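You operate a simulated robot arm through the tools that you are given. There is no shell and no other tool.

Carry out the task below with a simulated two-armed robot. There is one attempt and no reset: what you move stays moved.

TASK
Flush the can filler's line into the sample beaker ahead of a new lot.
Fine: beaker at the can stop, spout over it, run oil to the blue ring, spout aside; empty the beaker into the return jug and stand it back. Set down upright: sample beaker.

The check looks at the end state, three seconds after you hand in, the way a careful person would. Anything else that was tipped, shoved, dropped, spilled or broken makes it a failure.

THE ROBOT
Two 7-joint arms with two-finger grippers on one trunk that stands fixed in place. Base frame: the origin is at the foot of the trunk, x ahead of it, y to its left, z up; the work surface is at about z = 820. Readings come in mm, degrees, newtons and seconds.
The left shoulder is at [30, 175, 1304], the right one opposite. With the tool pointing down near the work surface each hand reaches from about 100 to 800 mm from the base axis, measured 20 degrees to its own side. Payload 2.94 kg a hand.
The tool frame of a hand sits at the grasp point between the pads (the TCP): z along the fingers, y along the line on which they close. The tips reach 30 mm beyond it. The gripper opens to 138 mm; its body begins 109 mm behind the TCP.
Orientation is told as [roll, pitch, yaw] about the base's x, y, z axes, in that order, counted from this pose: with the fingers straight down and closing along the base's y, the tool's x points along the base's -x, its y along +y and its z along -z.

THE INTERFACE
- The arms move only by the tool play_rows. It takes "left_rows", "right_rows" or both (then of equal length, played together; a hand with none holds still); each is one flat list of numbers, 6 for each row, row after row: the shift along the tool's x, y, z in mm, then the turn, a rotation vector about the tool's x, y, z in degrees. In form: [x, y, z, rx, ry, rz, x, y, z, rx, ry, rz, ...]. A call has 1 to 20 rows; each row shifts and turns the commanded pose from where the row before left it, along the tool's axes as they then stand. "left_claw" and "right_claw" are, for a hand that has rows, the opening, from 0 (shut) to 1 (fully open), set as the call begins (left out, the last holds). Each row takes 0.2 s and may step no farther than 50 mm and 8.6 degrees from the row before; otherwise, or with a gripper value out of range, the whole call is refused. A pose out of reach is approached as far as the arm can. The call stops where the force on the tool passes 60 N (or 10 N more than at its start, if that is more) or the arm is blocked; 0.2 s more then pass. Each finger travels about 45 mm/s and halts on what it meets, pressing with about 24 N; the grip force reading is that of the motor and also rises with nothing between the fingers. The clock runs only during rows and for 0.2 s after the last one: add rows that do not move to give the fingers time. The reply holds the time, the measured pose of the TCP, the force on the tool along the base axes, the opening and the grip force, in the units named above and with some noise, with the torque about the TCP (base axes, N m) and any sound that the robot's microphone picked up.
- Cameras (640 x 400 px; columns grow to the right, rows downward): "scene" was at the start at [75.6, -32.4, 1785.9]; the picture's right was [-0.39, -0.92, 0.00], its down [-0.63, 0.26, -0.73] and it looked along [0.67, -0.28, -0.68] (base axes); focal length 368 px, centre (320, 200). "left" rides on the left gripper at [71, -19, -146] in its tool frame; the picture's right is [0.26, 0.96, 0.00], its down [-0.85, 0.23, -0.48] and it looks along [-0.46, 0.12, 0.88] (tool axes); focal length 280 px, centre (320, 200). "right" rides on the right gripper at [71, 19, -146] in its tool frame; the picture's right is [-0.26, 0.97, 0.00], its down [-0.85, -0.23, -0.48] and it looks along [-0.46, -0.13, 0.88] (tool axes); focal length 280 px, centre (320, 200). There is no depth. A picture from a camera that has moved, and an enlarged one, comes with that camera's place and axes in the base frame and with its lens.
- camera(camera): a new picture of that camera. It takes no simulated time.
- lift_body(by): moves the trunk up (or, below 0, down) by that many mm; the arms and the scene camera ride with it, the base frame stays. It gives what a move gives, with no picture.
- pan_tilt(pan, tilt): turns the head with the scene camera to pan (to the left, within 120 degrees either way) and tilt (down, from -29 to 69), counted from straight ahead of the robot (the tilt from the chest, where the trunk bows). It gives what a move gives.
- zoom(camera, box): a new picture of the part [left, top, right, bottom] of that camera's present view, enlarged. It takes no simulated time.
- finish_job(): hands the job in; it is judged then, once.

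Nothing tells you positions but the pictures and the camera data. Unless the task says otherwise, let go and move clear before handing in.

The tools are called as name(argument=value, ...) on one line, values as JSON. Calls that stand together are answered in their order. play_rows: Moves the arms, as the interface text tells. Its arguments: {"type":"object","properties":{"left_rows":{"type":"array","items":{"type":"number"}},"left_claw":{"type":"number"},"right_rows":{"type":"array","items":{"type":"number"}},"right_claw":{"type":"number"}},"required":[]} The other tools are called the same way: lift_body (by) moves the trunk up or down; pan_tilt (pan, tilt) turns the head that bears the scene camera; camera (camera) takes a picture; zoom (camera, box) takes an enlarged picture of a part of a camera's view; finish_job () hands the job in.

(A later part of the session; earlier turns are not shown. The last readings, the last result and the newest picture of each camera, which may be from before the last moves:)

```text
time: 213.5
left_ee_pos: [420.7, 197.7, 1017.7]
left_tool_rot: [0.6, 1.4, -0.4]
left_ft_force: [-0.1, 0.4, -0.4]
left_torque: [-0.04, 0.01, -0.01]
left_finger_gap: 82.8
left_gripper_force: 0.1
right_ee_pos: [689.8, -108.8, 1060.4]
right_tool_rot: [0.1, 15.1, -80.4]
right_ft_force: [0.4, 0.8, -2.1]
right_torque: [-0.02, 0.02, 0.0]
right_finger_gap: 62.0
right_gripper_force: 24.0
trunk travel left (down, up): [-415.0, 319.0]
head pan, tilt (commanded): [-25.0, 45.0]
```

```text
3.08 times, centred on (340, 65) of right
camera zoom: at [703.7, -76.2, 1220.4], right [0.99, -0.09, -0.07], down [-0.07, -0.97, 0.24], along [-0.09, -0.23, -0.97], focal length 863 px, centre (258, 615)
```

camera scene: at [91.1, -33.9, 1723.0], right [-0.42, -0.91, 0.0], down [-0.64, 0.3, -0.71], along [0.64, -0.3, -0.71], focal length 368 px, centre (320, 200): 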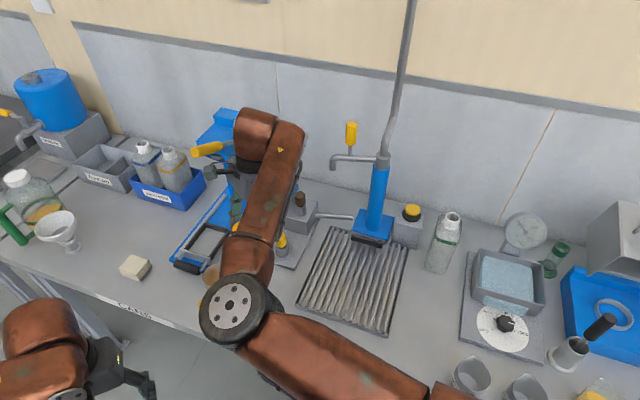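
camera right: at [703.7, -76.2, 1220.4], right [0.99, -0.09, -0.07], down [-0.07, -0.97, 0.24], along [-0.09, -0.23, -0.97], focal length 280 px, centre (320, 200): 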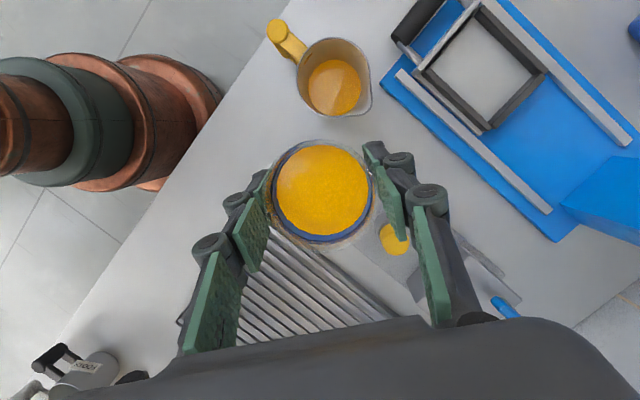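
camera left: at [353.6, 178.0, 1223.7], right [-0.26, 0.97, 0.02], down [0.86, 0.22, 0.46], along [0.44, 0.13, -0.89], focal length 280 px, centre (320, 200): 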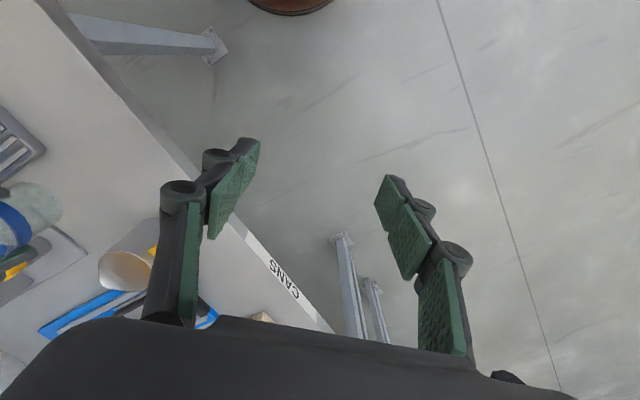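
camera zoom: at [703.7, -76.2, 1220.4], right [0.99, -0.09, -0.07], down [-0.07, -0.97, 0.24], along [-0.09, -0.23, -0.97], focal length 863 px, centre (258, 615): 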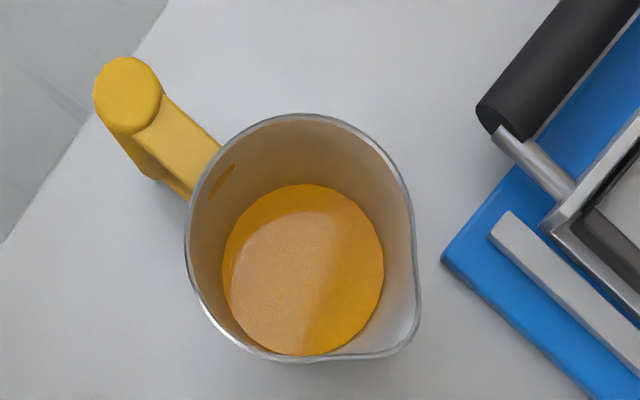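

Jug centre is 85 mm ahead and 26 mm to the side of the beaker, rim at about z 910. I line up sideways and raise the beaker 60 mm, then lower the trunk 130 mm so that the arm won't over-stretch during the pour.

play_rows(right_rows=[3.1, 5.2, -11.6, 0, 0, 0, 3.1, 5.2, -11.6, 0, 0, 0, 3.1, 5.2, -11.6, 0, 0, 0, 3.1, 5.2, -11.6, 0, 0, 0, 3.1, 5.2, -11.6, 0, 0, 0])

lift_body(by=-65)

lift_body(by=-65)

camera(camera="right")

camera(camera="scene")

```text
time: 214.7
left_ee_pos: [420.9, 198.7, 1018.1]
left_tool_rot: [0.7, 1.5, -0.4]
left_ft_force: [-0.5, -0.2, -0.4]
left_torque: [0.01, 0.01, 0.01]
left_finger_gap: 82.5
left_gripper_force: 0.1
right_ee_pos: [713.5, -105.3, 1122.1]
right_tool_rot: [0.1, 15.1, -80.5]
right_ft_force: [0.6, 0.2, -1.8]
right_torque: [0.0, 0.01, -0.03]
right_finger_gap: 62.1
right_gripper_force: 23.7
trunk travel left (down, up): [-415.0, 319.0]
head pan, tilt (commanded): [-25.0, 45.0]
```

```text
time: 215.7
left_ee_pos: [419.5, 198.6, 952.2]
left_tool_rot: [0.8, 1.4, -0.5]
left_ft_force: [-0.2, 0.0, -0.5]
left_torque: [-0.02, -0.02, -0.01]
left_finger_gap: 82.6
left_gripper_force: 0.0
right_ee_pos: [713.5, -104.6, 1057.3]
right_tool_rot: [0.3, 15.2, -80.4]
right_ft_force: [-0.7, 0.4, -2.0]
right_torque: [-0.02, -0.01, 0.0]
right_finger_gap: 62.1
right_gripper_force: 24.1
trunk travel left (down, up): [-350.0, 384.0]
head pan, tilt (commanded): [-25.0, 45.0]
```

```text
time: 216.7
left_ee_pos: [420.5, 197.4, 887.5]
left_tool_rot: [0.7, 1.4, -0.5]
left_ft_force: [-0.6, 0.2, -0.3]
left_torque: [0.03, -0.04, 0.01]
left_finger_gap: 82.9
left_gripper_force: 0.1
right_ee_pos: [713.9, -104.2, 993.2]
right_tool_rot: [0.2, 15.0, -80.3]
right_ft_force: [-0.2, 0.4, -1.1]
right_torque: [0.0, -0.02, 0.03]
right_finger_gap: 61.9
right_gripper_force: 24.4
trunk travel left (down, up): [-285.0, 449.0]
head pan, tilt (commanded): [-25.0, 45.0]
```

```text
taken
camera right: at [727.8, -72.0, 1153.0], right [0.99, -0.09, -0.06], down [-0.07, -0.97, 0.24], along [-0.08, -0.23, -0.97], focal length 280 px, centre (320, 200)
```

right: 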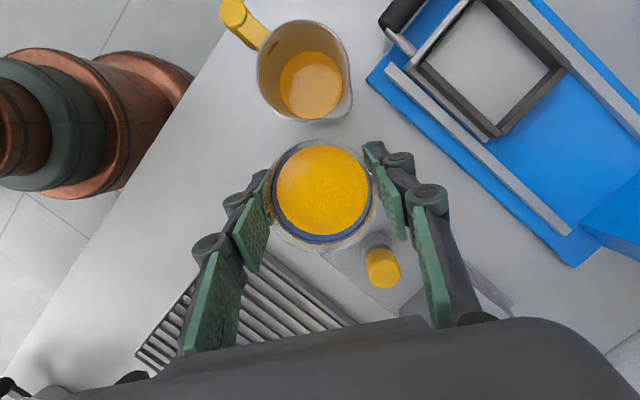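

```text
taken
camera scene: at [156.4, -34.0, 1591.9], right [-0.42, -0.91, 0.0], down [-0.64, 0.3, -0.71], along [0.64, -0.3, -0.71], focal length 368 px, centre (320, 200)
```

scene: 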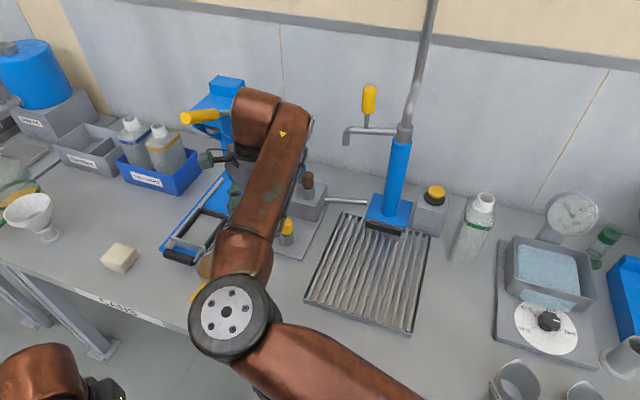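

Before pouring I want a dry run at the exact heights, because the forearm must also clear the small yellow-capped pot. The bench directly below is free, so I set the full beaker down right here first.

play_rows(right_rows=[-4, 0, 15, 0, 0, 0, -5.5, 0, 20.1, 0, 0, 0, -5.5, 0, 20.1, 0, 0, 0, -5.5, 0, 20.1, 0, 0, 0, -5.5, 0, 20.1, 0, 0, 0, -4, 0, 15, 0, 0, 0])

camera(camera="right")

```text
time: 218.1
left_ee_pos: [420.7, 196.9, 887.0]
left_tool_rot: [0.7, 1.5, -0.3]
left_ft_force: [-0.7, 0.2, 0.0]
left_torque: [-0.03, 0.01, 0.01]
left_finger_gap: 82.6
left_gripper_force: 0.0
right_ee_pos: [715.1, -103.9, 878.6]
right_tool_rot: [0.1, 15.0, -80.5]
right_ft_force: [0.1, 0.1, -1.9]
right_torque: [0.01, -0.02, -0.03]
right_finger_gap: 61.9
right_gripper_force: 23.8
trunk travel left (down, up): [-285.0, 449.0]
head pan, tilt (commanded): [-25.0, 45.0]
```

```text
taken
camera right: at [730.1, -71.3, 1037.3], right [0.99, -0.09, -0.07], down [-0.07, -0.97, 0.24], along [-0.09, -0.23, -0.97], focal length 280 px, centre (320, 200)
```

right: 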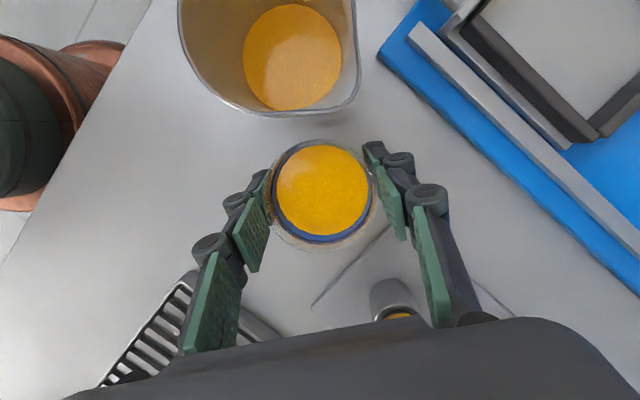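

play_rows(right_rows=[-1.3, 0, 4.8, 0, 0, 0, -1.3, 0, 4.8, 0, 0, 0])

play_rows(right_rows=[-0.5, 0, 1.9, 0, 0, 0])

play_rows(right_rows=[-0.5, 0, 1.9, 0, 0, 0])

```text
time: 218.7
left_ee_pos: [421.6, 197.1, 887.6]
left_tool_rot: [0.7, 1.4, -0.3]
left_ft_force: [-0.3, -0.7, -0.1]
left_torque: [-0.01, 0.0, 0.0]
left_finger_gap: 82.8
left_gripper_force: 0.0
right_ee_pos: [713.8, -106.3, 867.1]
right_tool_rot: [0.1, 15.2, -80.4]
right_ft_force: [-0.3, -0.2, -1.9]
right_torque: [0.0, -0.01, -0.04]
right_finger_gap: 62.1
right_gripper_force: 24.1
trunk travel left (down, up): [-285.0, 449.0]
head pan, tilt (commanded): [-25.0, 45.0]
```

```text
time: 219.1
left_ee_pos: [420.5, 198.2, 888.0]
left_tool_rot: [0.6, 1.4, -0.4]
left_ft_force: [0.1, -0.1, 0.1]
left_torque: [-0.03, -0.02, 0.03]
left_finger_gap: 82.9
left_gripper_force: 0.1
right_ee_pos: [714.3, -105.7, 865.5]
right_tool_rot: [0.2, 15.2, -80.5]
right_ft_force: [0.0, 0.6, -1.5]
right_torque: [-0.04, 0.01, -0.01]
right_finger_gap: 61.7
right_gripper_force: 23.7
trunk travel left (down, up): [-285.0, 449.0]
head pan, tilt (commanded): [-25.0, 45.0]
```

```text
time: 219.5
left_ee_pos: [419.4, 197.2, 886.8]
left_tool_rot: [0.7, 1.3, -0.4]
left_ft_force: [0.0, 0.5, -0.6]
left_torque: [0.02, 0.02, 0.01]
left_finger_gap: 82.8
left_gripper_force: 0.2
right_ee_pos: [713.9, -104.7, 864.3]
right_tool_rot: [0.1, 15.2, -80.4]
right_ft_force: [-0.4, 0.0, 0.5]
right_torque: [-0.05, 0.13, 0.02]
right_finger_gap: 61.9
right_gripper_force: 24.1
trunk travel left (down, up): [-285.0, 449.0]
head pan, tilt (commanded): [-25.0, 45.0]
```

Touchdown (the weight left the hand). I release and rise clear.

play_rows(right_rows=[0, 0, 0, 0, 0, 0, 0, 0, 0, 0, 0, 0, 0, 0, 0, 0, 0, 0, 0, 0, 0, 0, 0, 0], right_claw=0.66)

play_rows(right_rows=[5.2, 0, -19.3, 0, 0, 0, 7.9, 0, -29, 0, 0, 0, 7.9, 0, -29, 0, 0, 0, 7.9, 0, -29, 0, 0, 0, 7.9, 0, -29, 0, 0, 0])

camera(camera="right")

camera(camera="scene")

```text
time: 220.5
left_ee_pos: [420.4, 197.5, 887.4]
left_tool_rot: [0.7, 1.4, -0.5]
left_ft_force: [0.3, 0.3, 0.1]
left_torque: [-0.01, -0.01, -0.05]
left_finger_gap: 82.9
left_gripper_force: 0.1
right_ee_pos: [714.5, -105.3, 863.1]
right_tool_rot: [0.1, 15.2, -80.3]
right_ft_force: [0.4, -0.4, -0.2]
right_torque: [-0.01, -0.02, -0.04]
right_finger_gap: 91.1
right_gripper_force: 0.0
trunk travel left (down, up): [-285.0, 449.0]
head pan, tilt (commanded): [-25.0, 45.0]
```

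```text
time: 221.7
left_ee_pos: [420.2, 197.6, 887.2]
left_tool_rot: [0.6, 1.4, -0.4]
left_ft_force: [0.3, 0.1, -0.4]
left_torque: [-0.02, -0.03, 0.01]
left_finger_gap: 82.8
left_gripper_force: 0.1
right_ee_pos: [712.2, -104.4, 1004.5]
right_tool_rot: [0.1, 15.1, -80.4]
right_ft_force: [-0.4, 0.6, -0.4]
right_torque: [-0.02, -0.02, 0.02]
right_finger_gap: 91.3
right_gripper_force: 0.0
trunk travel left (down, up): [-285.0, 449.0]
head pan, tilt (commanded): [-25.0, 45.0]
```

```text
taken
camera right: at [727.2, -71.3, 1164.7], right [0.99, -0.09, -0.07], down [-0.07, -0.97, 0.24], along [-0.09, -0.23, -0.97], focal length 280 px, centre (320, 200)
```

right: 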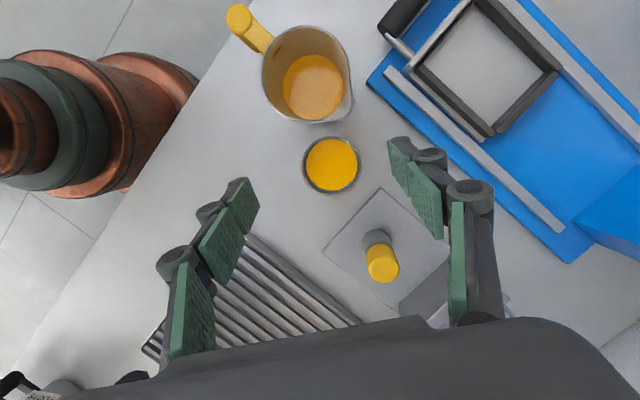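

```text
taken
camera scene: at [156.7, -33.9, 1591.7], right [-0.42, -0.91, 0.0], down [-0.64, 0.3, -0.71], along [0.64, -0.3, -0.71], focal length 368 px, centre (320, 200)
```

scene: 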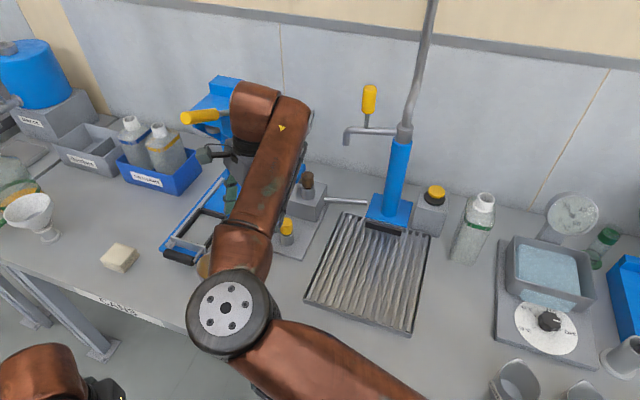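

The filled beaker stands safely beside the jug, and I can see the yellow-capped pot (top about z 893) that the wrist must avoid. I raise the trunk by 130 again and dry-run the pour with an empty hand, fingers toward azimuth 80°.

lift_body(by=130)

play_rows(right_rows=[0, 0, 0, -1.7, 0, 6.3, 0, 0, 0, -1.7, 0, 6.3, 0, 0, 0, -1.7, 0, 6.3, 0, 0, 0, 0, 5, 0, 0, 0, 0, 0, 5, 0])

```text
time: 223.3
left_ee_pos: [422.4, 198.1, 1017.4]
left_tool_rot: [0.7, 1.5, -0.4]
left_ft_force: [-0.1, -0.4, 0.0]
left_torque: [0.02, 0.01, -0.01]
left_finger_gap: 83.0
left_gripper_force: 0.0
right_ee_pos: [713.9, -104.9, 1131.9]
right_tool_rot: [0.0, 15.1, -80.4]
right_ft_force: [0.2, 0.3, -0.8]
right_torque: [-0.01, 0.03, -0.02]
right_finger_gap: 91.1
right_gripper_force: 0.1
trunk travel left (down, up): [-415.0, 319.0]
head pan, tilt (commanded): [-25.0, 45.0]
```

```text
time: 224.5
left_ee_pos: [422.0, 197.6, 1017.6]
left_tool_rot: [0.7, 1.5, -0.4]
left_ft_force: [-0.1, -0.1, 0.9]
left_torque: [0.0, 0.02, 0.03]
left_finger_gap: 82.7
left_gripper_force: 0.0
right_ee_pos: [713.3, -104.2, 1135.0]
right_tool_rot: [0.2, 25.2, -100.0]
right_ft_force: [0.1, -1.1, 0.0]
right_torque: [-0.01, -0.01, 0.04]
right_finger_gap: 91.0
right_gripper_force: 0.0
trunk travel left (down, up): [-415.0, 319.0]
head pan, tilt (commanded): [-25.0, 45.0]
```

play_rows(right_rows=[28.3, -6.5, 13.3, 0, 0, 0, 28.3, -6.5, 13.3, 0, 0, 0, 28.3, -6.5, 13.3, 0, 0, 0, 28.3, -6.5, 13.3, 0, 0, 0])

play_rows(right_rows=[-13.3, 0, 28.3, 0, 0, 0, -13.3, 0, 28.3, 0, 0, 0, -13.3, 0, 28.3, 0, 0, 0, -13.3, 0, 28.3, 0, 0, 0])

camera(camera="right")

camera(camera="scene")

```text
time: 225.5
left_ee_pos: [420.7, 198.1, 1016.5]
left_tool_rot: [0.7, 1.4, -0.4]
left_ft_force: [-0.1, 0.9, 0.3]
left_torque: [-0.03, -0.02, 0.01]
left_finger_gap: 82.8
left_gripper_force: 0.0
right_ee_pos: [710.4, 24.0, 1134.8]
right_tool_rot: [0.0, 25.1, -100.0]
right_ft_force: [-0.6, -0.2, -0.1]
right_torque: [-0.02, -0.02, 0.01]
right_finger_gap: 91.1
right_gripper_force: 0.0
trunk travel left (down, up): [-415.0, 319.0]
head pan, tilt (commanded): [-25.0, 45.0]
```

```text
time: 226.5
left_ee_pos: [420.2, 197.6, 1016.9]
left_tool_rot: [0.7, 1.5, -0.4]
left_ft_force: [-0.4, -1.0, -0.2]
left_torque: [0.0, 0.01, -0.01]
left_finger_gap: 82.9
left_gripper_force: 0.1
right_ee_pos: [711.5, 22.7, 1008.2]
right_tool_rot: [0.2, 25.1, -100.1]
right_ft_force: [-0.2, 0.8, 0.2]
right_torque: [0.0, 0.01, -0.01]
right_finger_gap: 91.2
right_gripper_force: 0.0
trunk travel left (down, up): [-415.0, 319.0]
head pan, tilt (commanded): [-25.0, 45.0]
```

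```text
taken
camera right: at [731.5, 21.0, 1171.3], right [0.91, -0.4, -0.11], down [-0.4, -0.92, 0.07], along [-0.13, -0.02, -0.99], focal length 280 px, centre (320, 200)
```

right: 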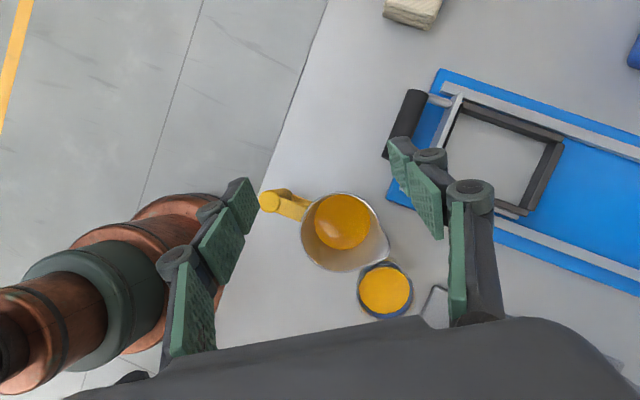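

```text
taken
camera scene: at [91.4, -34.1, 1723.0], right [-0.42, -0.91, 0.0], down [-0.64, 0.3, -0.71], along [0.64, -0.3, -0.71], focal length 368 px, centre (320, 200)
```

scene: 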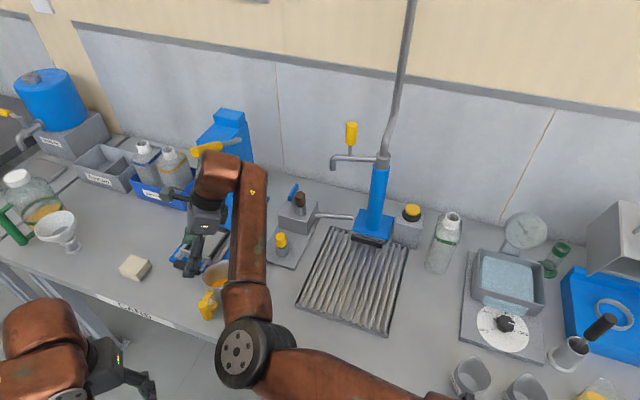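

The start pose is reachable with no limit warnings, and the jug sits where expected relative to the hand. I run the tilt itself, empty.

play_rows(right_rows=[0, 0.5, 0, 0, 8, 0, 0, 0.5, 0, 0, 8, 0, 0, 0.5, 0, 0, 8, 0, 0, 0.5, 0, 0, 8, 0, 0, 0.5, 0, 0, 8, 0])

play_rows(right_rows=[0, 0, -5, 0, 8, 0, 0, 0, -5, 0, 8, 0, 0, 0, -5, 0, 8, 0, 0, 0, -5, 0, 8, 0, 0, 0, -5, 0, 8, 0])

camera(camera="scene")

camera(camera="left")

```text
time: 227.7
left_ee_pos: [420.0, 197.0, 1016.8]
left_tool_rot: [0.7, 1.4, -0.4]
left_ft_force: [0.7, 0.5, -0.1]
left_torque: [0.0, -0.03, 0.0]
left_finger_gap: 82.8
left_gripper_force: 0.0
right_ee_pos: [716.9, 20.8, 1007.7]
right_tool_rot: [0.4, 65.3, -99.7]
right_ft_force: [0.1, 0.1, -0.1]
right_torque: [0.02, 0.01, -0.03]
right_finger_gap: 91.2
right_gripper_force: 0.0
right hand out of reach, approached as far as the arm can: row 4
trunk travel left (down, up): [-415.0, 319.0]
head pan, tilt (commanded): [-25.0, 45.0]
```

```text
time: 228.9
left_ee_pos: [421.5, 198.0, 1016.1]
left_tool_rot: [0.7, 1.5, -0.4]
left_ft_force: [-0.4, -1.0, -0.1]
left_torque: [0.01, -0.01, 0.02]
left_finger_gap: 83.2
left_gripper_force: 0.0
right_ee_pos: [711.4, -2.4, 1011.9]
right_tool_rot: [179.5, 74.6, 79.6]
right_ft_force: [0.2, -0.7, -0.6]
right_torque: [-0.02, -0.03, 0.01]
right_finger_gap: 90.9
right_gripper_force: 0.1
trunk travel left (down, up): [-415.0, 319.0]
head pan, tilt (commanded): [-25.0, 45.0]
```

```text
taken
camera scene: at [91.5, -34.7, 1723.0], right [-0.42, -0.91, 0.0], down [-0.64, 0.3, -0.71], along [0.64, -0.3, -0.71], focal length 368 px, centre (320, 200)
```

scene: 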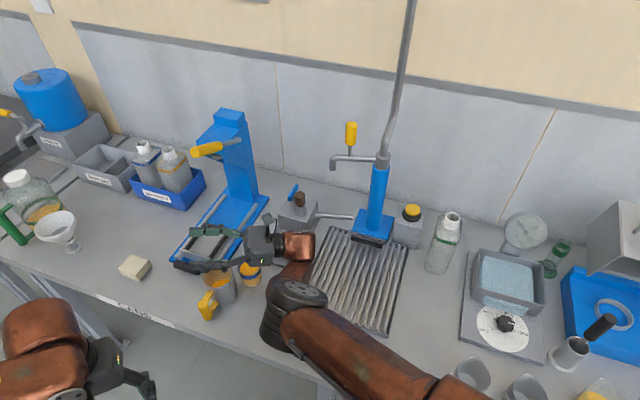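

```text
taken
camera left: at [354.4, 177.3, 1163.4], right [-0.26, 0.97, 0.02], down [0.86, 0.22, 0.46], along [0.44, 0.13, -0.89], focal length 280 px, centre (320, 200)
```

left: 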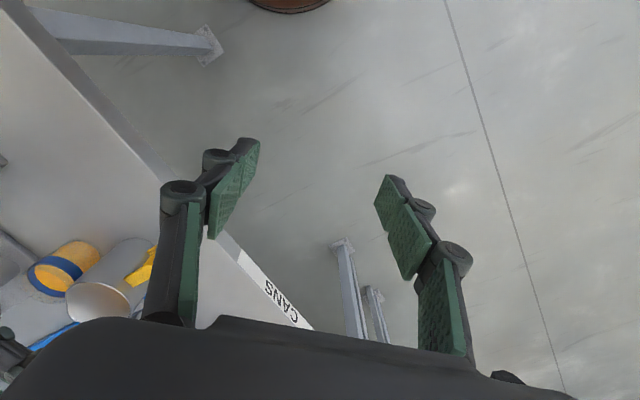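

The whole tilt to ~105° works with only ~3 mm deviation, and the wrist clears the pot. I reverse out the same way and go back above the filled beaker.

play_rows(right_rows=[0, 0, 5, 0, -8, 0, 0, 0, 5, 0, -8, 0, 0, 0, 5, 0, -8, 0, 0, 0, 5, 0, -8, 0, 0, 0, 5, 0, -8, 0, 0, -0.5, 0, 0, -8, 0, 0, -0.5, 0, 0, -8, 0, 0, -0.5, 0, 0, -8, 0, 0, -0.5, 0, 0, -8, 0, 0, -0.5, 0, 0, -8, 0, 13.3, 0, -28.3, 0, 0, 0, 13.3, 0, -28.3, 0, 0, 0, 13.3, 0, -28.3, 0, 0, 0, 13.3, 0, -28.3, 0, 0, 0])

play_rows(right_rows=[-28.3, 6.5, -13.3, 0, 0, 0, -28.3, 6.5, -13.3, 0, 0, 0, -28.3, 6.5, -13.3, 0, 0, 0, -28.3, 6.5, -13.3, 0, 0, 0, 0, 0, 0, 0, -7, 0, 0, 0, 0, 0, -7, 0, 0, 0, 0, 0, -6, 0])

camera(camera="right")

```text
time: 231.9
left_ee_pos: [420.5, 197.2, 1017.1]
left_tool_rot: [0.7, 1.4, -0.4]
left_ft_force: [0.2, -0.1, -0.1]
left_torque: [0.01, 0.02, 0.02]
left_finger_gap: 83.0
left_gripper_force: 0.0
right_ee_pos: [712.4, 23.0, 1138.7]
right_tool_rot: [0.1, 25.2, -100.0]
right_ft_force: [-0.9, 0.4, 1.0]
right_torque: [0.01, -0.01, -0.03]
right_finger_gap: 91.3
right_gripper_force: 0.0
trunk travel left (down, up): [-415.0, 319.0]
head pan, tilt (commanded): [-25.0, 45.0]
```

```text
time: 233.5
left_ee_pos: [421.6, 198.9, 1017.3]
left_tool_rot: [0.6, 1.4, -0.4]
left_ft_force: [-0.1, 0.8, -0.6]
left_torque: [-0.04, 0.02, -0.01]
left_finger_gap: 83.0
left_gripper_force: 0.0
right_ee_pos: [716.9, -104.8, 1136.7]
right_tool_rot: [0.1, 5.0, -100.1]
right_ft_force: [0.4, 0.8, 0.6]
right_torque: [-0.01, 0.0, -0.02]
right_finger_gap: 91.0
right_gripper_force: 0.0
trunk travel left (down, up): [-415.0, 319.0]
head pan, tilt (commanded): [-25.0, 45.0]
```

```text
taken
camera right: at [746.1, -51.5, 1289.3], right [0.9, -0.43, -0.02], down [-0.38, -0.83, 0.4], along [-0.19, -0.35, -0.92], focal length 280 px, centre (320, 200)
```

right: 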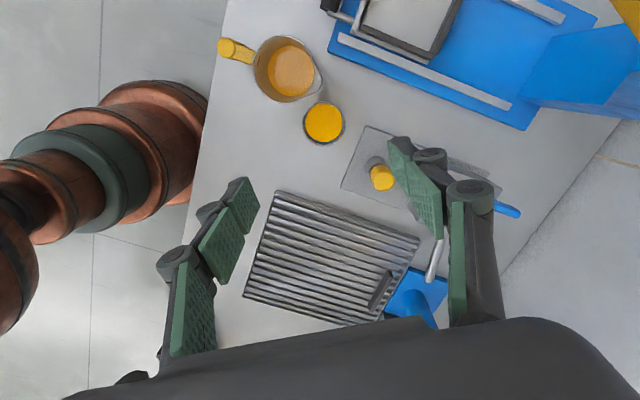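

Directly above the beaker (3 mm offset). I descend in stages.

play_rows(right_rows=[-2.9, 0.1, 39.9, 0, 0, 0, -2.9, 0.1, 39.9, 0, 0, 0, -2.9, 0.1, 39.9, 0, 0, 0, -2.9, 0.2, 39.9, 0, 0, 0, -2.9, 0.2, 39.9, 0, 0, 0])

zoom(camera="right", box=[220, 60, 420, 260])

```text
time: 234.7
left_ee_pos: [420.8, 197.4, 1017.2]
left_tool_rot: [0.7, 1.5, -0.4]
left_ft_force: [-0.3, 0.3, 0.2]
left_torque: [-0.03, 0.03, -0.01]
left_finger_gap: 82.8
left_gripper_force: 0.1
right_ee_pos: [718.2, -103.5, 938.9]
right_tool_rot: [0.0, 5.1, -100.0]
right_ft_force: [0.1, 0.3, -0.2]
right_torque: [0.05, 0.04, 0.04]
right_finger_gap: 91.2
right_gripper_force: 0.0
trunk travel left (down, up): [-415.0, 319.0]
head pan, tilt (commanded): [-25.0, 45.0]
```

```text
2.00 times, centred on (320, 160) of right
camera zoom: at [747.9, -49.7, 1090.4], right [0.91, -0.42, -0.02], down [-0.38, -0.83, 0.4], along [-0.19, -0.35, -0.92], focal length 561 px, centre (320, 280)
```

zoom: 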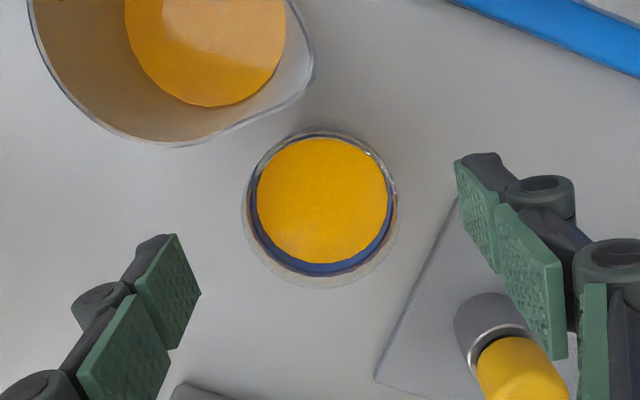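

play_rows(right_rows=[0.4, 0.1, 20.3, 0, 0, 0, -1.2, 0.1, 20, 0, 0, 0, -1.2, 0.1, 20, 0, 0, 0, -1.0, 0, 12, 0, 0, 0])

zoom(camera="right", box=[220, 80, 420, 280])

```text
time: 235.7
left_ee_pos: [421.8, 196.7, 1016.9]
left_tool_rot: [0.7, 1.4, -0.4]
left_ft_force: [-0.1, -0.4, 0.9]
left_torque: [-0.01, 0.03, -0.01]
left_finger_gap: 82.8
left_gripper_force: 0.1
right_ee_pos: [719.7, -98.9, 864.3]
right_tool_rot: [0.1, 5.0, -100.0]
right_ft_force: [0.3, -0.3, -0.2]
right_torque: [-0.01, 0.02, 0.01]
right_finger_gap: 91.0
right_gripper_force: 0.1
trunk travel left (down, up): [-415.0, 319.0]
head pan, tilt (commanded): [-25.0, 45.0]
```

```text
2.00 times, centred on (320, 180) of right
camera zoom: at [749.4, -46.1, 1017.0], right [0.9, -0.43, -0.02], down [-0.38, -0.83, 0.4], along [-0.19, -0.35, -0.92], focal length 561 px, centre (320, 240)
```

zoom: 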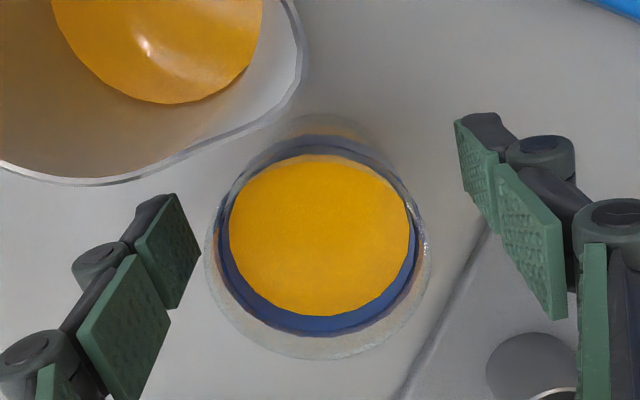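

play_rows(right_rows=[3.5, 0.5, 0.3, 0, 0, 0, 0, 0, 0, 0, 0, 0])

play_rows(right_rows=[0, 0, 0, 0, 0, 0, 0, 0, 0, 0, 0, 0, 0, 0, 0, 0, 0, 0, 0, 0, 0, 0, 0, 0, 0, 0, 0, 0, 0, 0, 0, 0, 0, 0, 0, 0], right_claw=0.25)

camera(camera="right")

```text
time: 236.3
left_ee_pos: [420.8, 197.5, 1017.9]
left_tool_rot: [0.6, 1.4, -0.4]
left_ft_force: [-0.3, -0.2, -0.4]
left_torque: [0.05, -0.03, 0.01]
left_finger_gap: 82.8
left_gripper_force: 0.1
right_ee_pos: [720.3, -95.4, 866.2]
right_tool_rot: [0.1, 5.2, -100.0]
right_ft_force: [0.5, 0.2, 0.2]
right_torque: [0.01, -0.01, -0.01]
right_finger_gap: 90.9
right_gripper_force: 0.0
trunk travel left (down, up): [-415.0, 319.0]
head pan, tilt (commanded): [-25.0, 45.0]
```

```text
time: 237.7
left_ee_pos: [420.8, 197.1, 1016.7]
left_tool_rot: [0.8, 1.4, -0.3]
left_ft_force: [0.1, -0.2, -0.1]
left_torque: [0.03, -0.03, 0.03]
left_finger_gap: 82.9
left_gripper_force: 0.2
right_ee_pos: [720.1, -94.5, 865.5]
right_tool_rot: [0.0, 5.3, -100.0]
right_ft_force: [0.0, 0.8, 0.1]
right_torque: [0.01, -0.03, 0.02]
right_finger_gap: 65.8
right_gripper_force: 23.6
trunk travel left (down, up): [-415.0, 319.0]
head pan, tilt (commanded): [-25.0, 45.0]
```

```text
taken
camera right: at [750.4, -42.5, 1017.4], right [0.91, -0.42, -0.02], down [-0.38, -0.83, 0.4], along [-0.19, -0.35, -0.92], focal length 280 px, centre (320, 200)
```

right: 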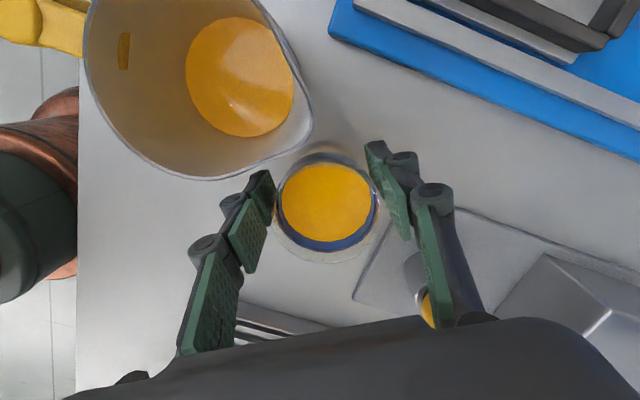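

Gripped. I lift it slowly straight up to pouring height.

play_rows(right_rows=[0.7, 0, -8, 0, 0, 0, 1.5, 0, -17, 0, 0, 0, 1.8, 0, -19.9, 0, 0, 0, 1.8, 0, -19.9, 0, 0, 0, 1.8, 0, -19.9, 0, 0, 0, 1.8, 0, -19.9, 0, 0, 0, 1.8, 0, -19.9, 0, 0, 0, 1.8, 0, -19.9, 0, 0, 0])

camera(camera="right")

zoom(camera="scene", box=[160, 180, 320, 330])

```text
time: 239.5
left_ee_pos: [420.2, 197.8, 1017.1]
left_tool_rot: [0.7, 1.4, -0.4]
left_ft_force: [0.4, 0.2, -0.8]
left_torque: [-0.01, 0.0, 0.01]
left_finger_gap: 82.8
left_gripper_force: 0.1
right_ee_pos: [719.6, -93.7, 1009.3]
right_tool_rot: [0.1, 5.1, -100.0]
right_ft_force: [0.3, -0.2, -1.5]
right_torque: [-0.01, 0.0, -0.01]
right_finger_gap: 65.4
right_gripper_force: 23.6
trunk travel left (down, up): [-415.0, 319.0]
head pan, tilt (commanded): [-25.0, 45.0]
```

```text
taken
camera right: at [748.9, -41.6, 1161.5], right [0.91, -0.42, -0.02], down [-0.38, -0.83, 0.4], along [-0.19, -0.35, -0.92], focal length 280 px, centre (320, 200)
```

right: 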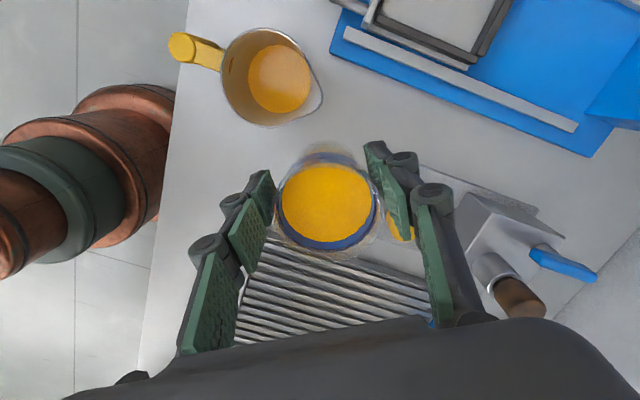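

```text
2.67 times, centred on (240, 255) of scene
camera zoom: at [90.6, -33.8, 1723.1], right [-0.42, -0.91, 0.0], down [-0.64, 0.3, -0.71], along [0.64, -0.3, -0.71], focal length 982 px, centre (533, 53)
```

zoom: 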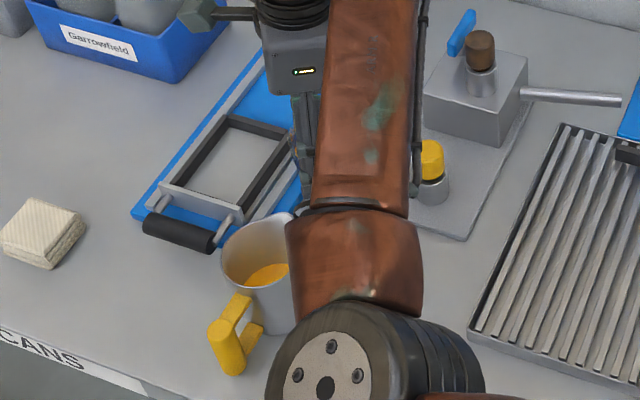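

zoom(camera="right", box=[240, 120, 410, 270])

```text
2.67 times, centred on (325, 195) of right
camera zoom: at [748.9, -41.6, 1161.5], right [0.91, -0.42, -0.02], down [-0.38, -0.83, 0.4], along [-0.19, -0.35, -0.92], focal length 748 px, centre (307, 213)
```

zoom: 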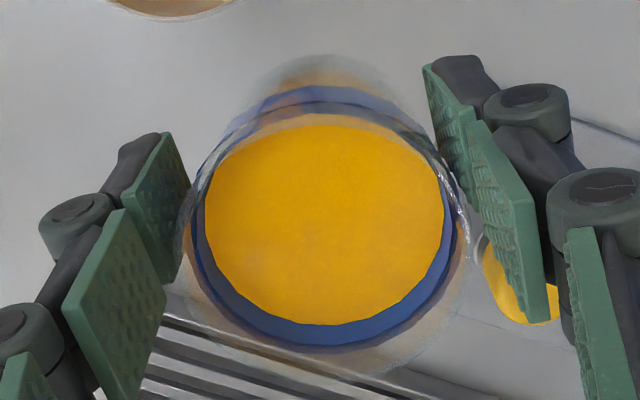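

The beaker sits about 5 mm behind and 3.5 mm to one side of the grasp point — I account for that. I move it over the jug while tilting only 20° (safe below the spill angle of about 30°).

play_rows(right_rows=[12, -10.4, 1.1, 0, 0, 0, 12, -10.4, 1.1, 0, 0, 0, 12, -10.4, 1.1, 0, 0, 0, 15.9, 0, 1.4, 0, 4, 0, 15.8, 0, 2.5, 0, 4, 0, 15.6, 0, 3.6, 0, 4, 0, 15.3, 0, 4.7, 0, 4, 0, 14.9, 0, 5.7, 0, 4, 0])

camera(camera="right")

zoom(camera="scene", box=[160, 180, 320, 330])

camera(camera="left")

```text
time: 241.3
left_ee_pos: [420.7, 197.4, 1017.1]
left_tool_rot: [0.7, 1.4, -0.4]
left_ft_force: [0.4, 0.5, -0.6]
left_torque: [-0.02, 0.03, 0.02]
left_finger_gap: 82.8
left_gripper_force: 0.1
right_ee_pos: [710.2, 23.9, 1010.9]
right_tool_rot: [0.1, 25.1, -99.9]
right_ft_force: [-0.2, -0.2, -1.6]
right_torque: [-0.01, 0.0, 0.0]
right_finger_gap: 65.5
right_gripper_force: 23.9
trunk travel left (down, up): [-415.0, 319.0]
head pan, tilt (commanded): [-25.0, 45.0]
```

```text
taken
camera right: at [730.6, 22.3, 1173.7], right [0.91, -0.4, -0.11], down [-0.4, -0.92, 0.07], along [-0.13, -0.02, -0.99], focal length 280 px, centre (320, 200)
```

right: 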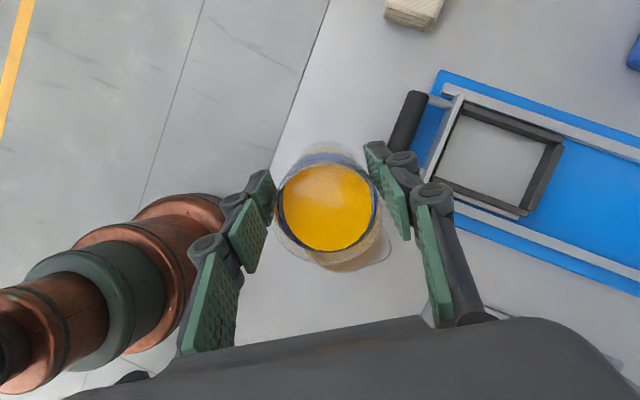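

```text
2.67 times, centred on (240, 255) of scene
camera zoom: at [91.3, -33.9, 1723.0], right [-0.42, -0.91, 0.0], down [-0.64, 0.3, -0.71], along [0.64, -0.3, -0.71], focal length 982 px, centre (533, 53)
```

zoom: 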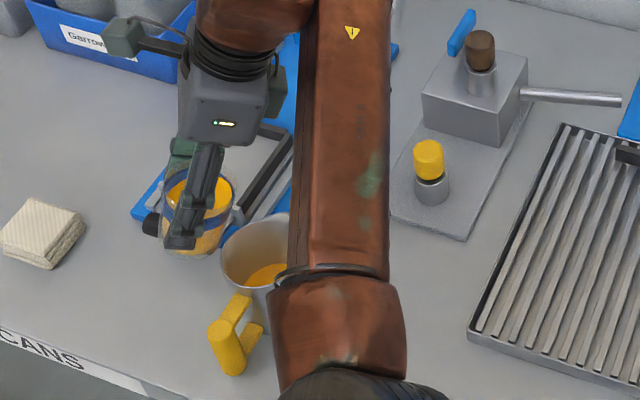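

```text
taken
camera left: at [354.3, 177.8, 1163.4], right [-0.26, 0.97, 0.02], down [0.86, 0.22, 0.46], along [0.44, 0.13, -0.89], focal length 280 px, centre (320, 200)
```

left: 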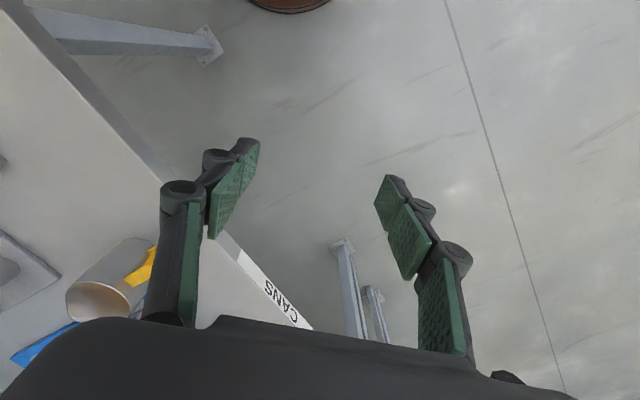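

Alignment looks right: the lip is over the jug's mouth. I start pouring slowly, to about 32°, and look.

play_rows(right_rows=[-0.6, 0, -0.3, 0, 4, 0, 0, 0, 0, 0, 4, 0, 0, 0, 0, 0, 4, 0, 0, 0, 0, 0, 0, 0])

camera(camera="right")

zoom(camera="scene", box=[160, 180, 320, 330])

zoom(camera="left", box=[0, 180, 200, 340])

```text
time: 242.3
left_ee_pos: [420.6, 197.8, 1016.9]
left_tool_rot: [0.7, 1.4, -0.4]
left_ft_force: [0.2, -0.1, -0.1]
left_torque: [0.03, 0.01, 0.0]
left_finger_gap: 83.0
left_gripper_force: 0.1
right_ee_pos: [709.4, 23.7, 1011.0]
right_tool_rot: [0.1, 37.2, -99.9]
right_ft_force: [-0.2, -0.3, -0.7]
right_torque: [-0.04, 0.0, 0.05]
right_finger_gap: 65.5
right_gripper_force: 24.1
trunk travel left (down, up): [-415.0, 319.0]
head pan, tilt (commanded): [-25.0, 45.0]
```

```text
taken
camera right: at [724.2, -11.3, 1170.5], right [0.91, -0.37, -0.16], down [-0.39, -0.91, -0.13], along [-0.09, 0.18, -0.98], focal length 280 px, centre (320, 200)
```

right: 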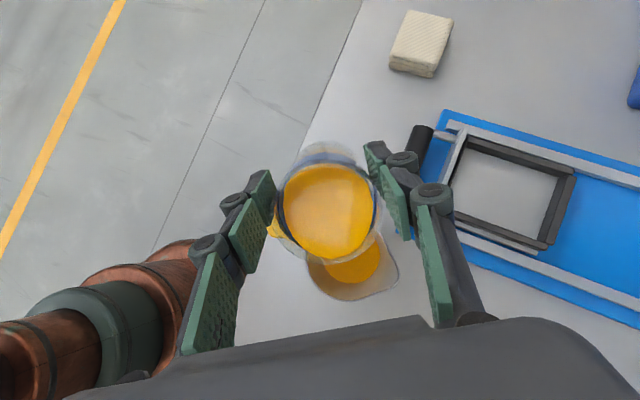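

```text
2.67 times, centred on (240, 255) of scene
camera zoom: at [91.0, -33.6, 1723.1], right [-0.42, -0.91, 0.0], down [-0.64, 0.3, -0.71], along [0.64, -0.3, -0.71], focal length 982 px, centre (533, 53)
```

zoom: 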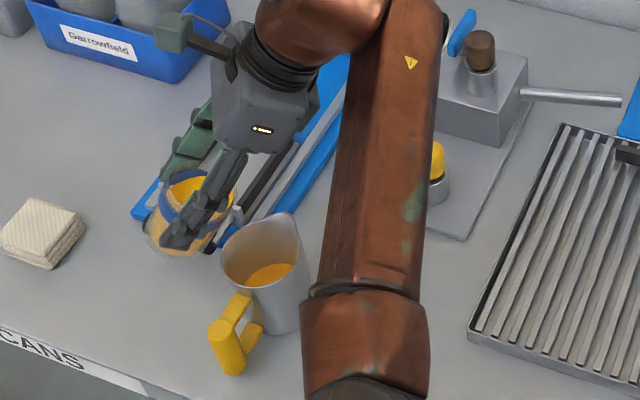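

```text
2.50 times, centred on (100, 260) of left
camera zoom: at [354.1, 178.0, 1163.5], right [-0.26, 0.97, 0.02], down [0.86, 0.22, 0.46], along [0.44, 0.13, -0.89], focal length 701 px, centre (870, 50)
```

zoom: 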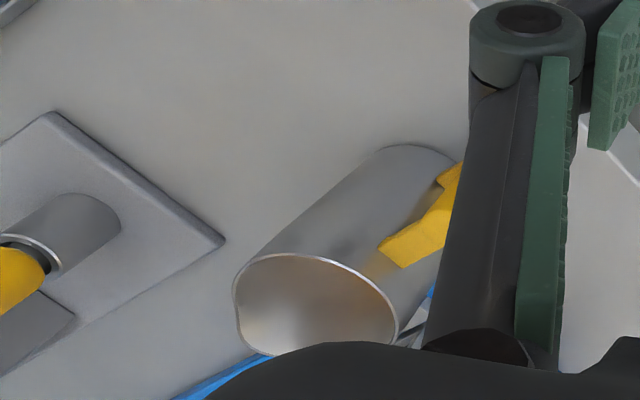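

No flow yet at 32°. The lip is 6 mm past the jug's centre, nicely inside. I continue in small steps.

play_rows(right_rows=[-0.2, 0, -0.2, 0, 2.5, 0, -0.2, 0, -0.2, 0, 2.5, 0, -0.2, 0, -0.2, 0, 2, 0, 0, 0, 0, 0, 0, 0])

camera(camera="right")

zoom(camera="scene", box=[160, 180, 320, 330])

```text
time: 243.3
left_ee_pos: [420.4, 197.3, 1017.6]
left_tool_rot: [0.8, 1.4, -0.4]
left_ft_force: [-0.9, -1.3, 0.2]
left_torque: [0.02, 0.0, -0.01]
left_finger_gap: 82.9
left_gripper_force: 0.0
right_ee_pos: [709.7, 22.9, 1009.6]
right_tool_rot: [0.0, 44.1, -99.9]
right_ft_force: [0.7, -0.9, -2.6]
right_torque: [-0.01, 0.03, -0.02]
right_finger_gap: 65.1
right_gripper_force: 24.2
trunk travel left (down, up): [-415.0, 319.0]
head pan, tilt (commanded): [-25.0, 45.0]
```

```text
taken
camera right: at [720.5, -31.5, 1164.6], right [0.92, -0.35, -0.18], down [-0.39, -0.89, -0.25], along [-0.07, 0.3, -0.95], focal length 280 px, centre (320, 200)
```

right: 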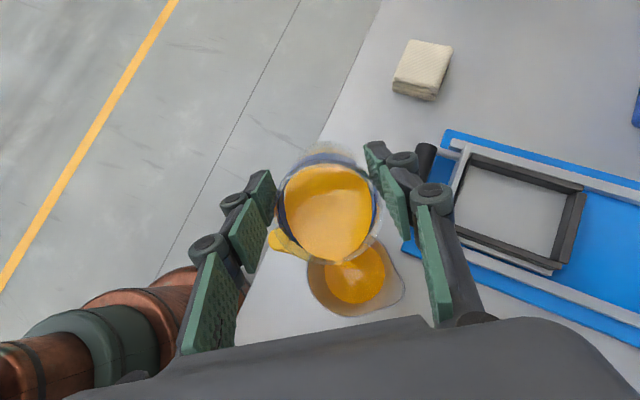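

```text
2.67 times, centred on (240, 255) of scene
camera zoom: at [91.0, -33.7, 1723.1], right [-0.42, -0.91, 0.0], down [-0.64, 0.3, -0.71], along [0.64, -0.3, -0.71], focal length 982 px, centre (533, 53)
```

zoom: 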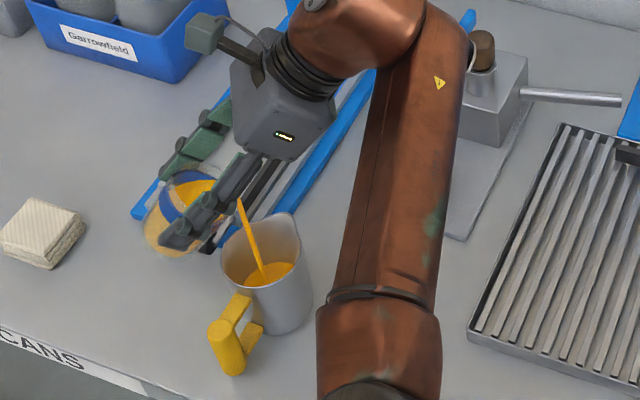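

The stream falls into the middle of the jug. I continue tilting gradually, keeping the lip over the centre.

play_rows(right_rows=[-0.2, 0, -0.2, 0, 2, 0, -0.2, 0, -0.2, 0, 2, 0, -0.3, 0, -0.3, 0, 2, 0, -0.3, 0, -0.3, 0, 2, 0, -0.3, 0, -0.3, 0, 2, 0, 0, 0, 0, 0, 0, 0])

camera(camera="right")

zoom(camera="scene", box=[160, 180, 320, 330])

```text
time: 244.7
left_ee_pos: [419.2, 198.1, 1015.1]
left_tool_rot: [0.7, 1.4, -0.4]
left_ft_force: [-0.2, -0.9, -0.2]
left_torque: [-0.03, 0.03, 0.01]
left_finger_gap: 82.8
left_gripper_force: 0.1
right_ee_pos: [714.3, 19.3, 1010.9]
right_tool_rot: [0.0, 54.1, -99.7]
right_ft_force: [-0.7, -0.3, -0.9]
right_torque: [0.01, 0.01, -0.02]
right_finger_gap: 65.2
right_gripper_force: 24.0
right hand out of reach, approached as far as the arm can: row 3
trunk travel left (down, up): [-415.0, 319.0]
head pan, tilt (commanded): [-25.0, 45.0]
```

```text
taken
camera right: at [721.1, -60.6, 1154.0], right [0.92, -0.32, -0.21], down [-0.38, -0.83, -0.41], along [-0.05, 0.46, -0.89], focal length 280 px, centre (320, 200)
```

right: 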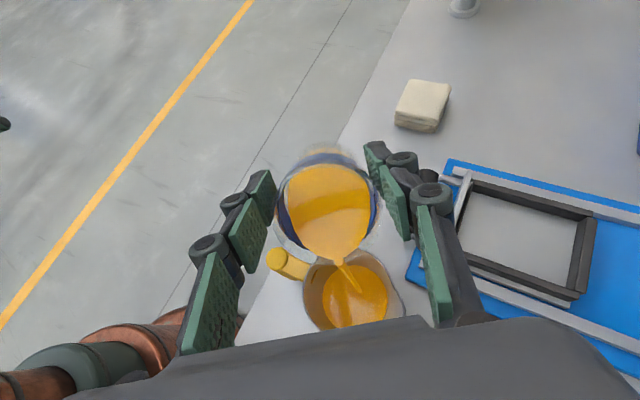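

```text
2.67 times, centred on (240, 255) of scene
camera zoom: at [91.0, -33.8, 1723.1], right [-0.42, -0.91, 0.0], down [-0.64, 0.3, -0.71], along [0.64, -0.3, -0.71], focal length 982 px, centre (533, 53)
```

zoom: 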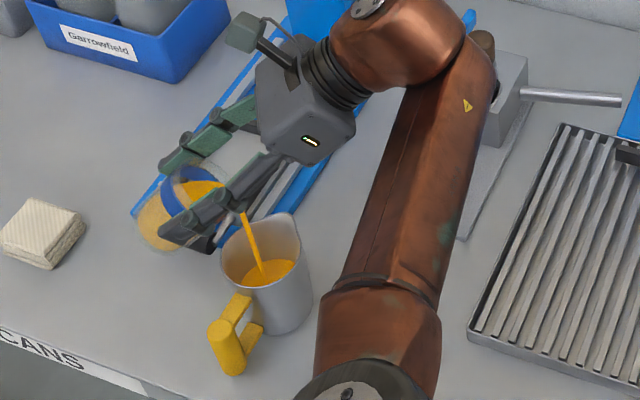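

The stream is still well within the jug. A slight sideways drift (+5 mm) appeared; I correct it while continuing.

play_rows(right_rows=[-0.3, -1.2, -0.4, 0, 2, 0, -0.3, -1.2, -0.4, 0, 2, 0, -0.3, -1.2, -0.4, 0, 2, 0, -0.3, -1.2, -0.5, 0, 2, 0, -0.3, 0, -0.5, 0, 2, 0, 0, 0, 0, 0, 0, 0])

camera(camera="right")

zoom(camera="scene", box=[160, 180, 320, 330])

```text
time: 246.1
left_ee_pos: [420.6, 198.7, 1017.9]
left_tool_rot: [0.7, 1.4, -0.4]
left_ft_force: [0.4, -0.2, -0.3]
left_torque: [-0.03, -0.01, -0.02]
left_finger_gap: 83.2
left_gripper_force: 0.1
right_ee_pos: [710.3, 16.5, 1010.7]
right_tool_rot: [0.2, 64.3, -99.8]
right_ft_force: [-0.4, 0.6, -1.3]
right_torque: [-0.03, 0.0, -0.03]
right_finger_gap: 64.9
right_gripper_force: 24.2
right hand out of reach, approached as far as the arm can: row 2
trunk travel left (down, up): [-415.0, 319.0]
head pan, tilt (commanded): [-25.0, 45.0]
```

```text
taken
camera right: at [712.6, -86.3, 1138.3], right [0.93, -0.28, -0.23], down [-0.36, -0.75, -0.56], along [-0.02, 0.6, -0.8], focal length 280 px, centre (320, 200)
```

right: 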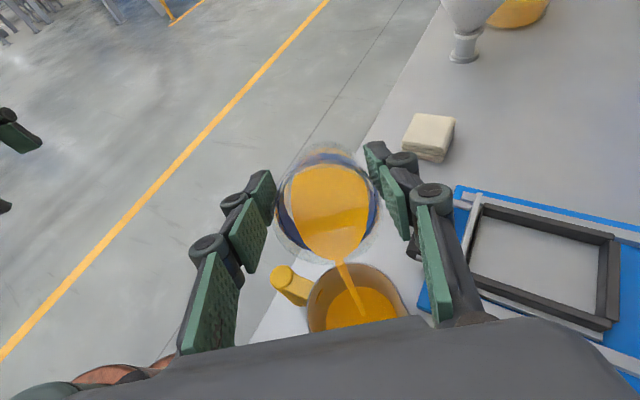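

```text
2.67 times, centred on (240, 255) of scene
camera zoom: at [91.0, -33.9, 1723.1], right [-0.42, -0.91, 0.0], down [-0.64, 0.3, -0.71], along [0.64, -0.3, -0.71], focal length 982 px, centre (533, 53)
```

zoom: 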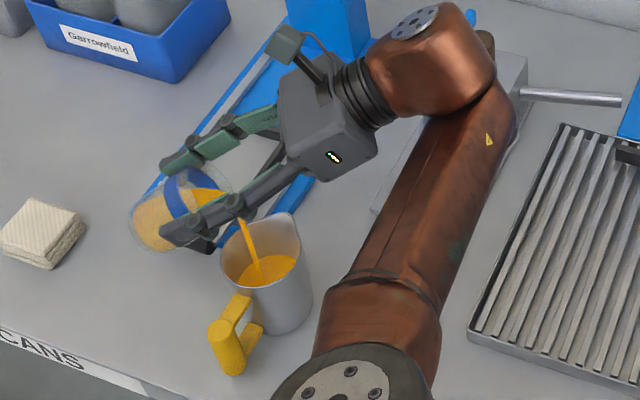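

Pouring well. I continue through the next 15°.

play_rows(right_rows=[-0.4, 0, -0.9, 0, 2.5, 0, -0.4, 0, -0.9, 0, 2.5, 0, -0.35, 0, -1, 0, 2.5, 0, -0.3, 0, -1, 0, 2.5, 0, -0.3, 0, -1.1, 0, 2.5, 0, -0.3, 0, -1.1, 0, 2.5, 0, 0, 0, 0, 0, 0, 0])

camera(camera="right")

zoom(camera="scene", box=[160, 180, 320, 330])

```text
time: 247.7
left_ee_pos: [420.7, 197.7, 1016.3]
left_tool_rot: [0.7, 1.4, -0.4]
left_ft_force: [-0.2, -0.4, 0.0]
left_torque: [0.0, 0.04, 0.06]
left_finger_gap: 82.8
left_gripper_force: 0.1
right_ee_pos: [708.3, 9.6, 1009.5]
right_tool_rot: [0.6, 79.2, -99.4]
right_ft_force: [-0.7, -0.5, -1.4]
right_torque: [-0.01, -0.02, -0.01]
right_finger_gap: 64.9
right_gripper_force: 23.8
trunk travel left (down, up): [-415.0, 319.0]
head pan, tilt (commanded): [-25.0, 45.0]
```

```text
taken
camera right: at [706.6, -122.0, 1108.0], right [0.94, -0.22, -0.26], down [-0.33, -0.58, -0.75], along [0.01, 0.79, -0.62], focal length 280 px, centre (320, 200)
```

right: 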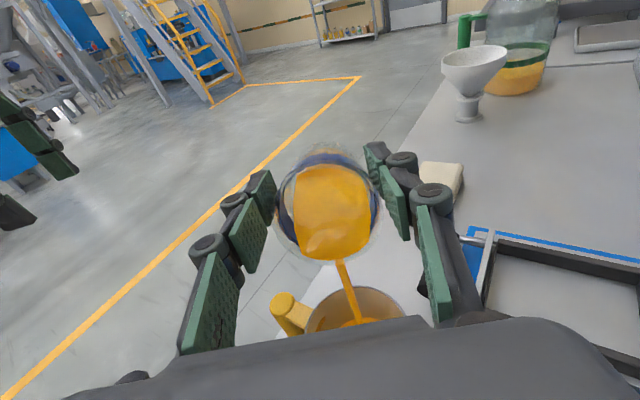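

```text
2.67 times, centred on (240, 255) of scene
camera zoom: at [90.8, -33.8, 1723.1], right [-0.42, -0.91, 0.0], down [-0.64, 0.3, -0.71], along [0.64, -0.3, -0.71], focal length 982 px, centre (533, 53)
```

zoom: 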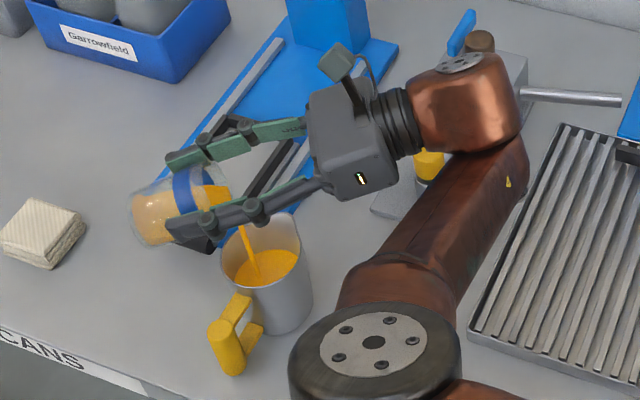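

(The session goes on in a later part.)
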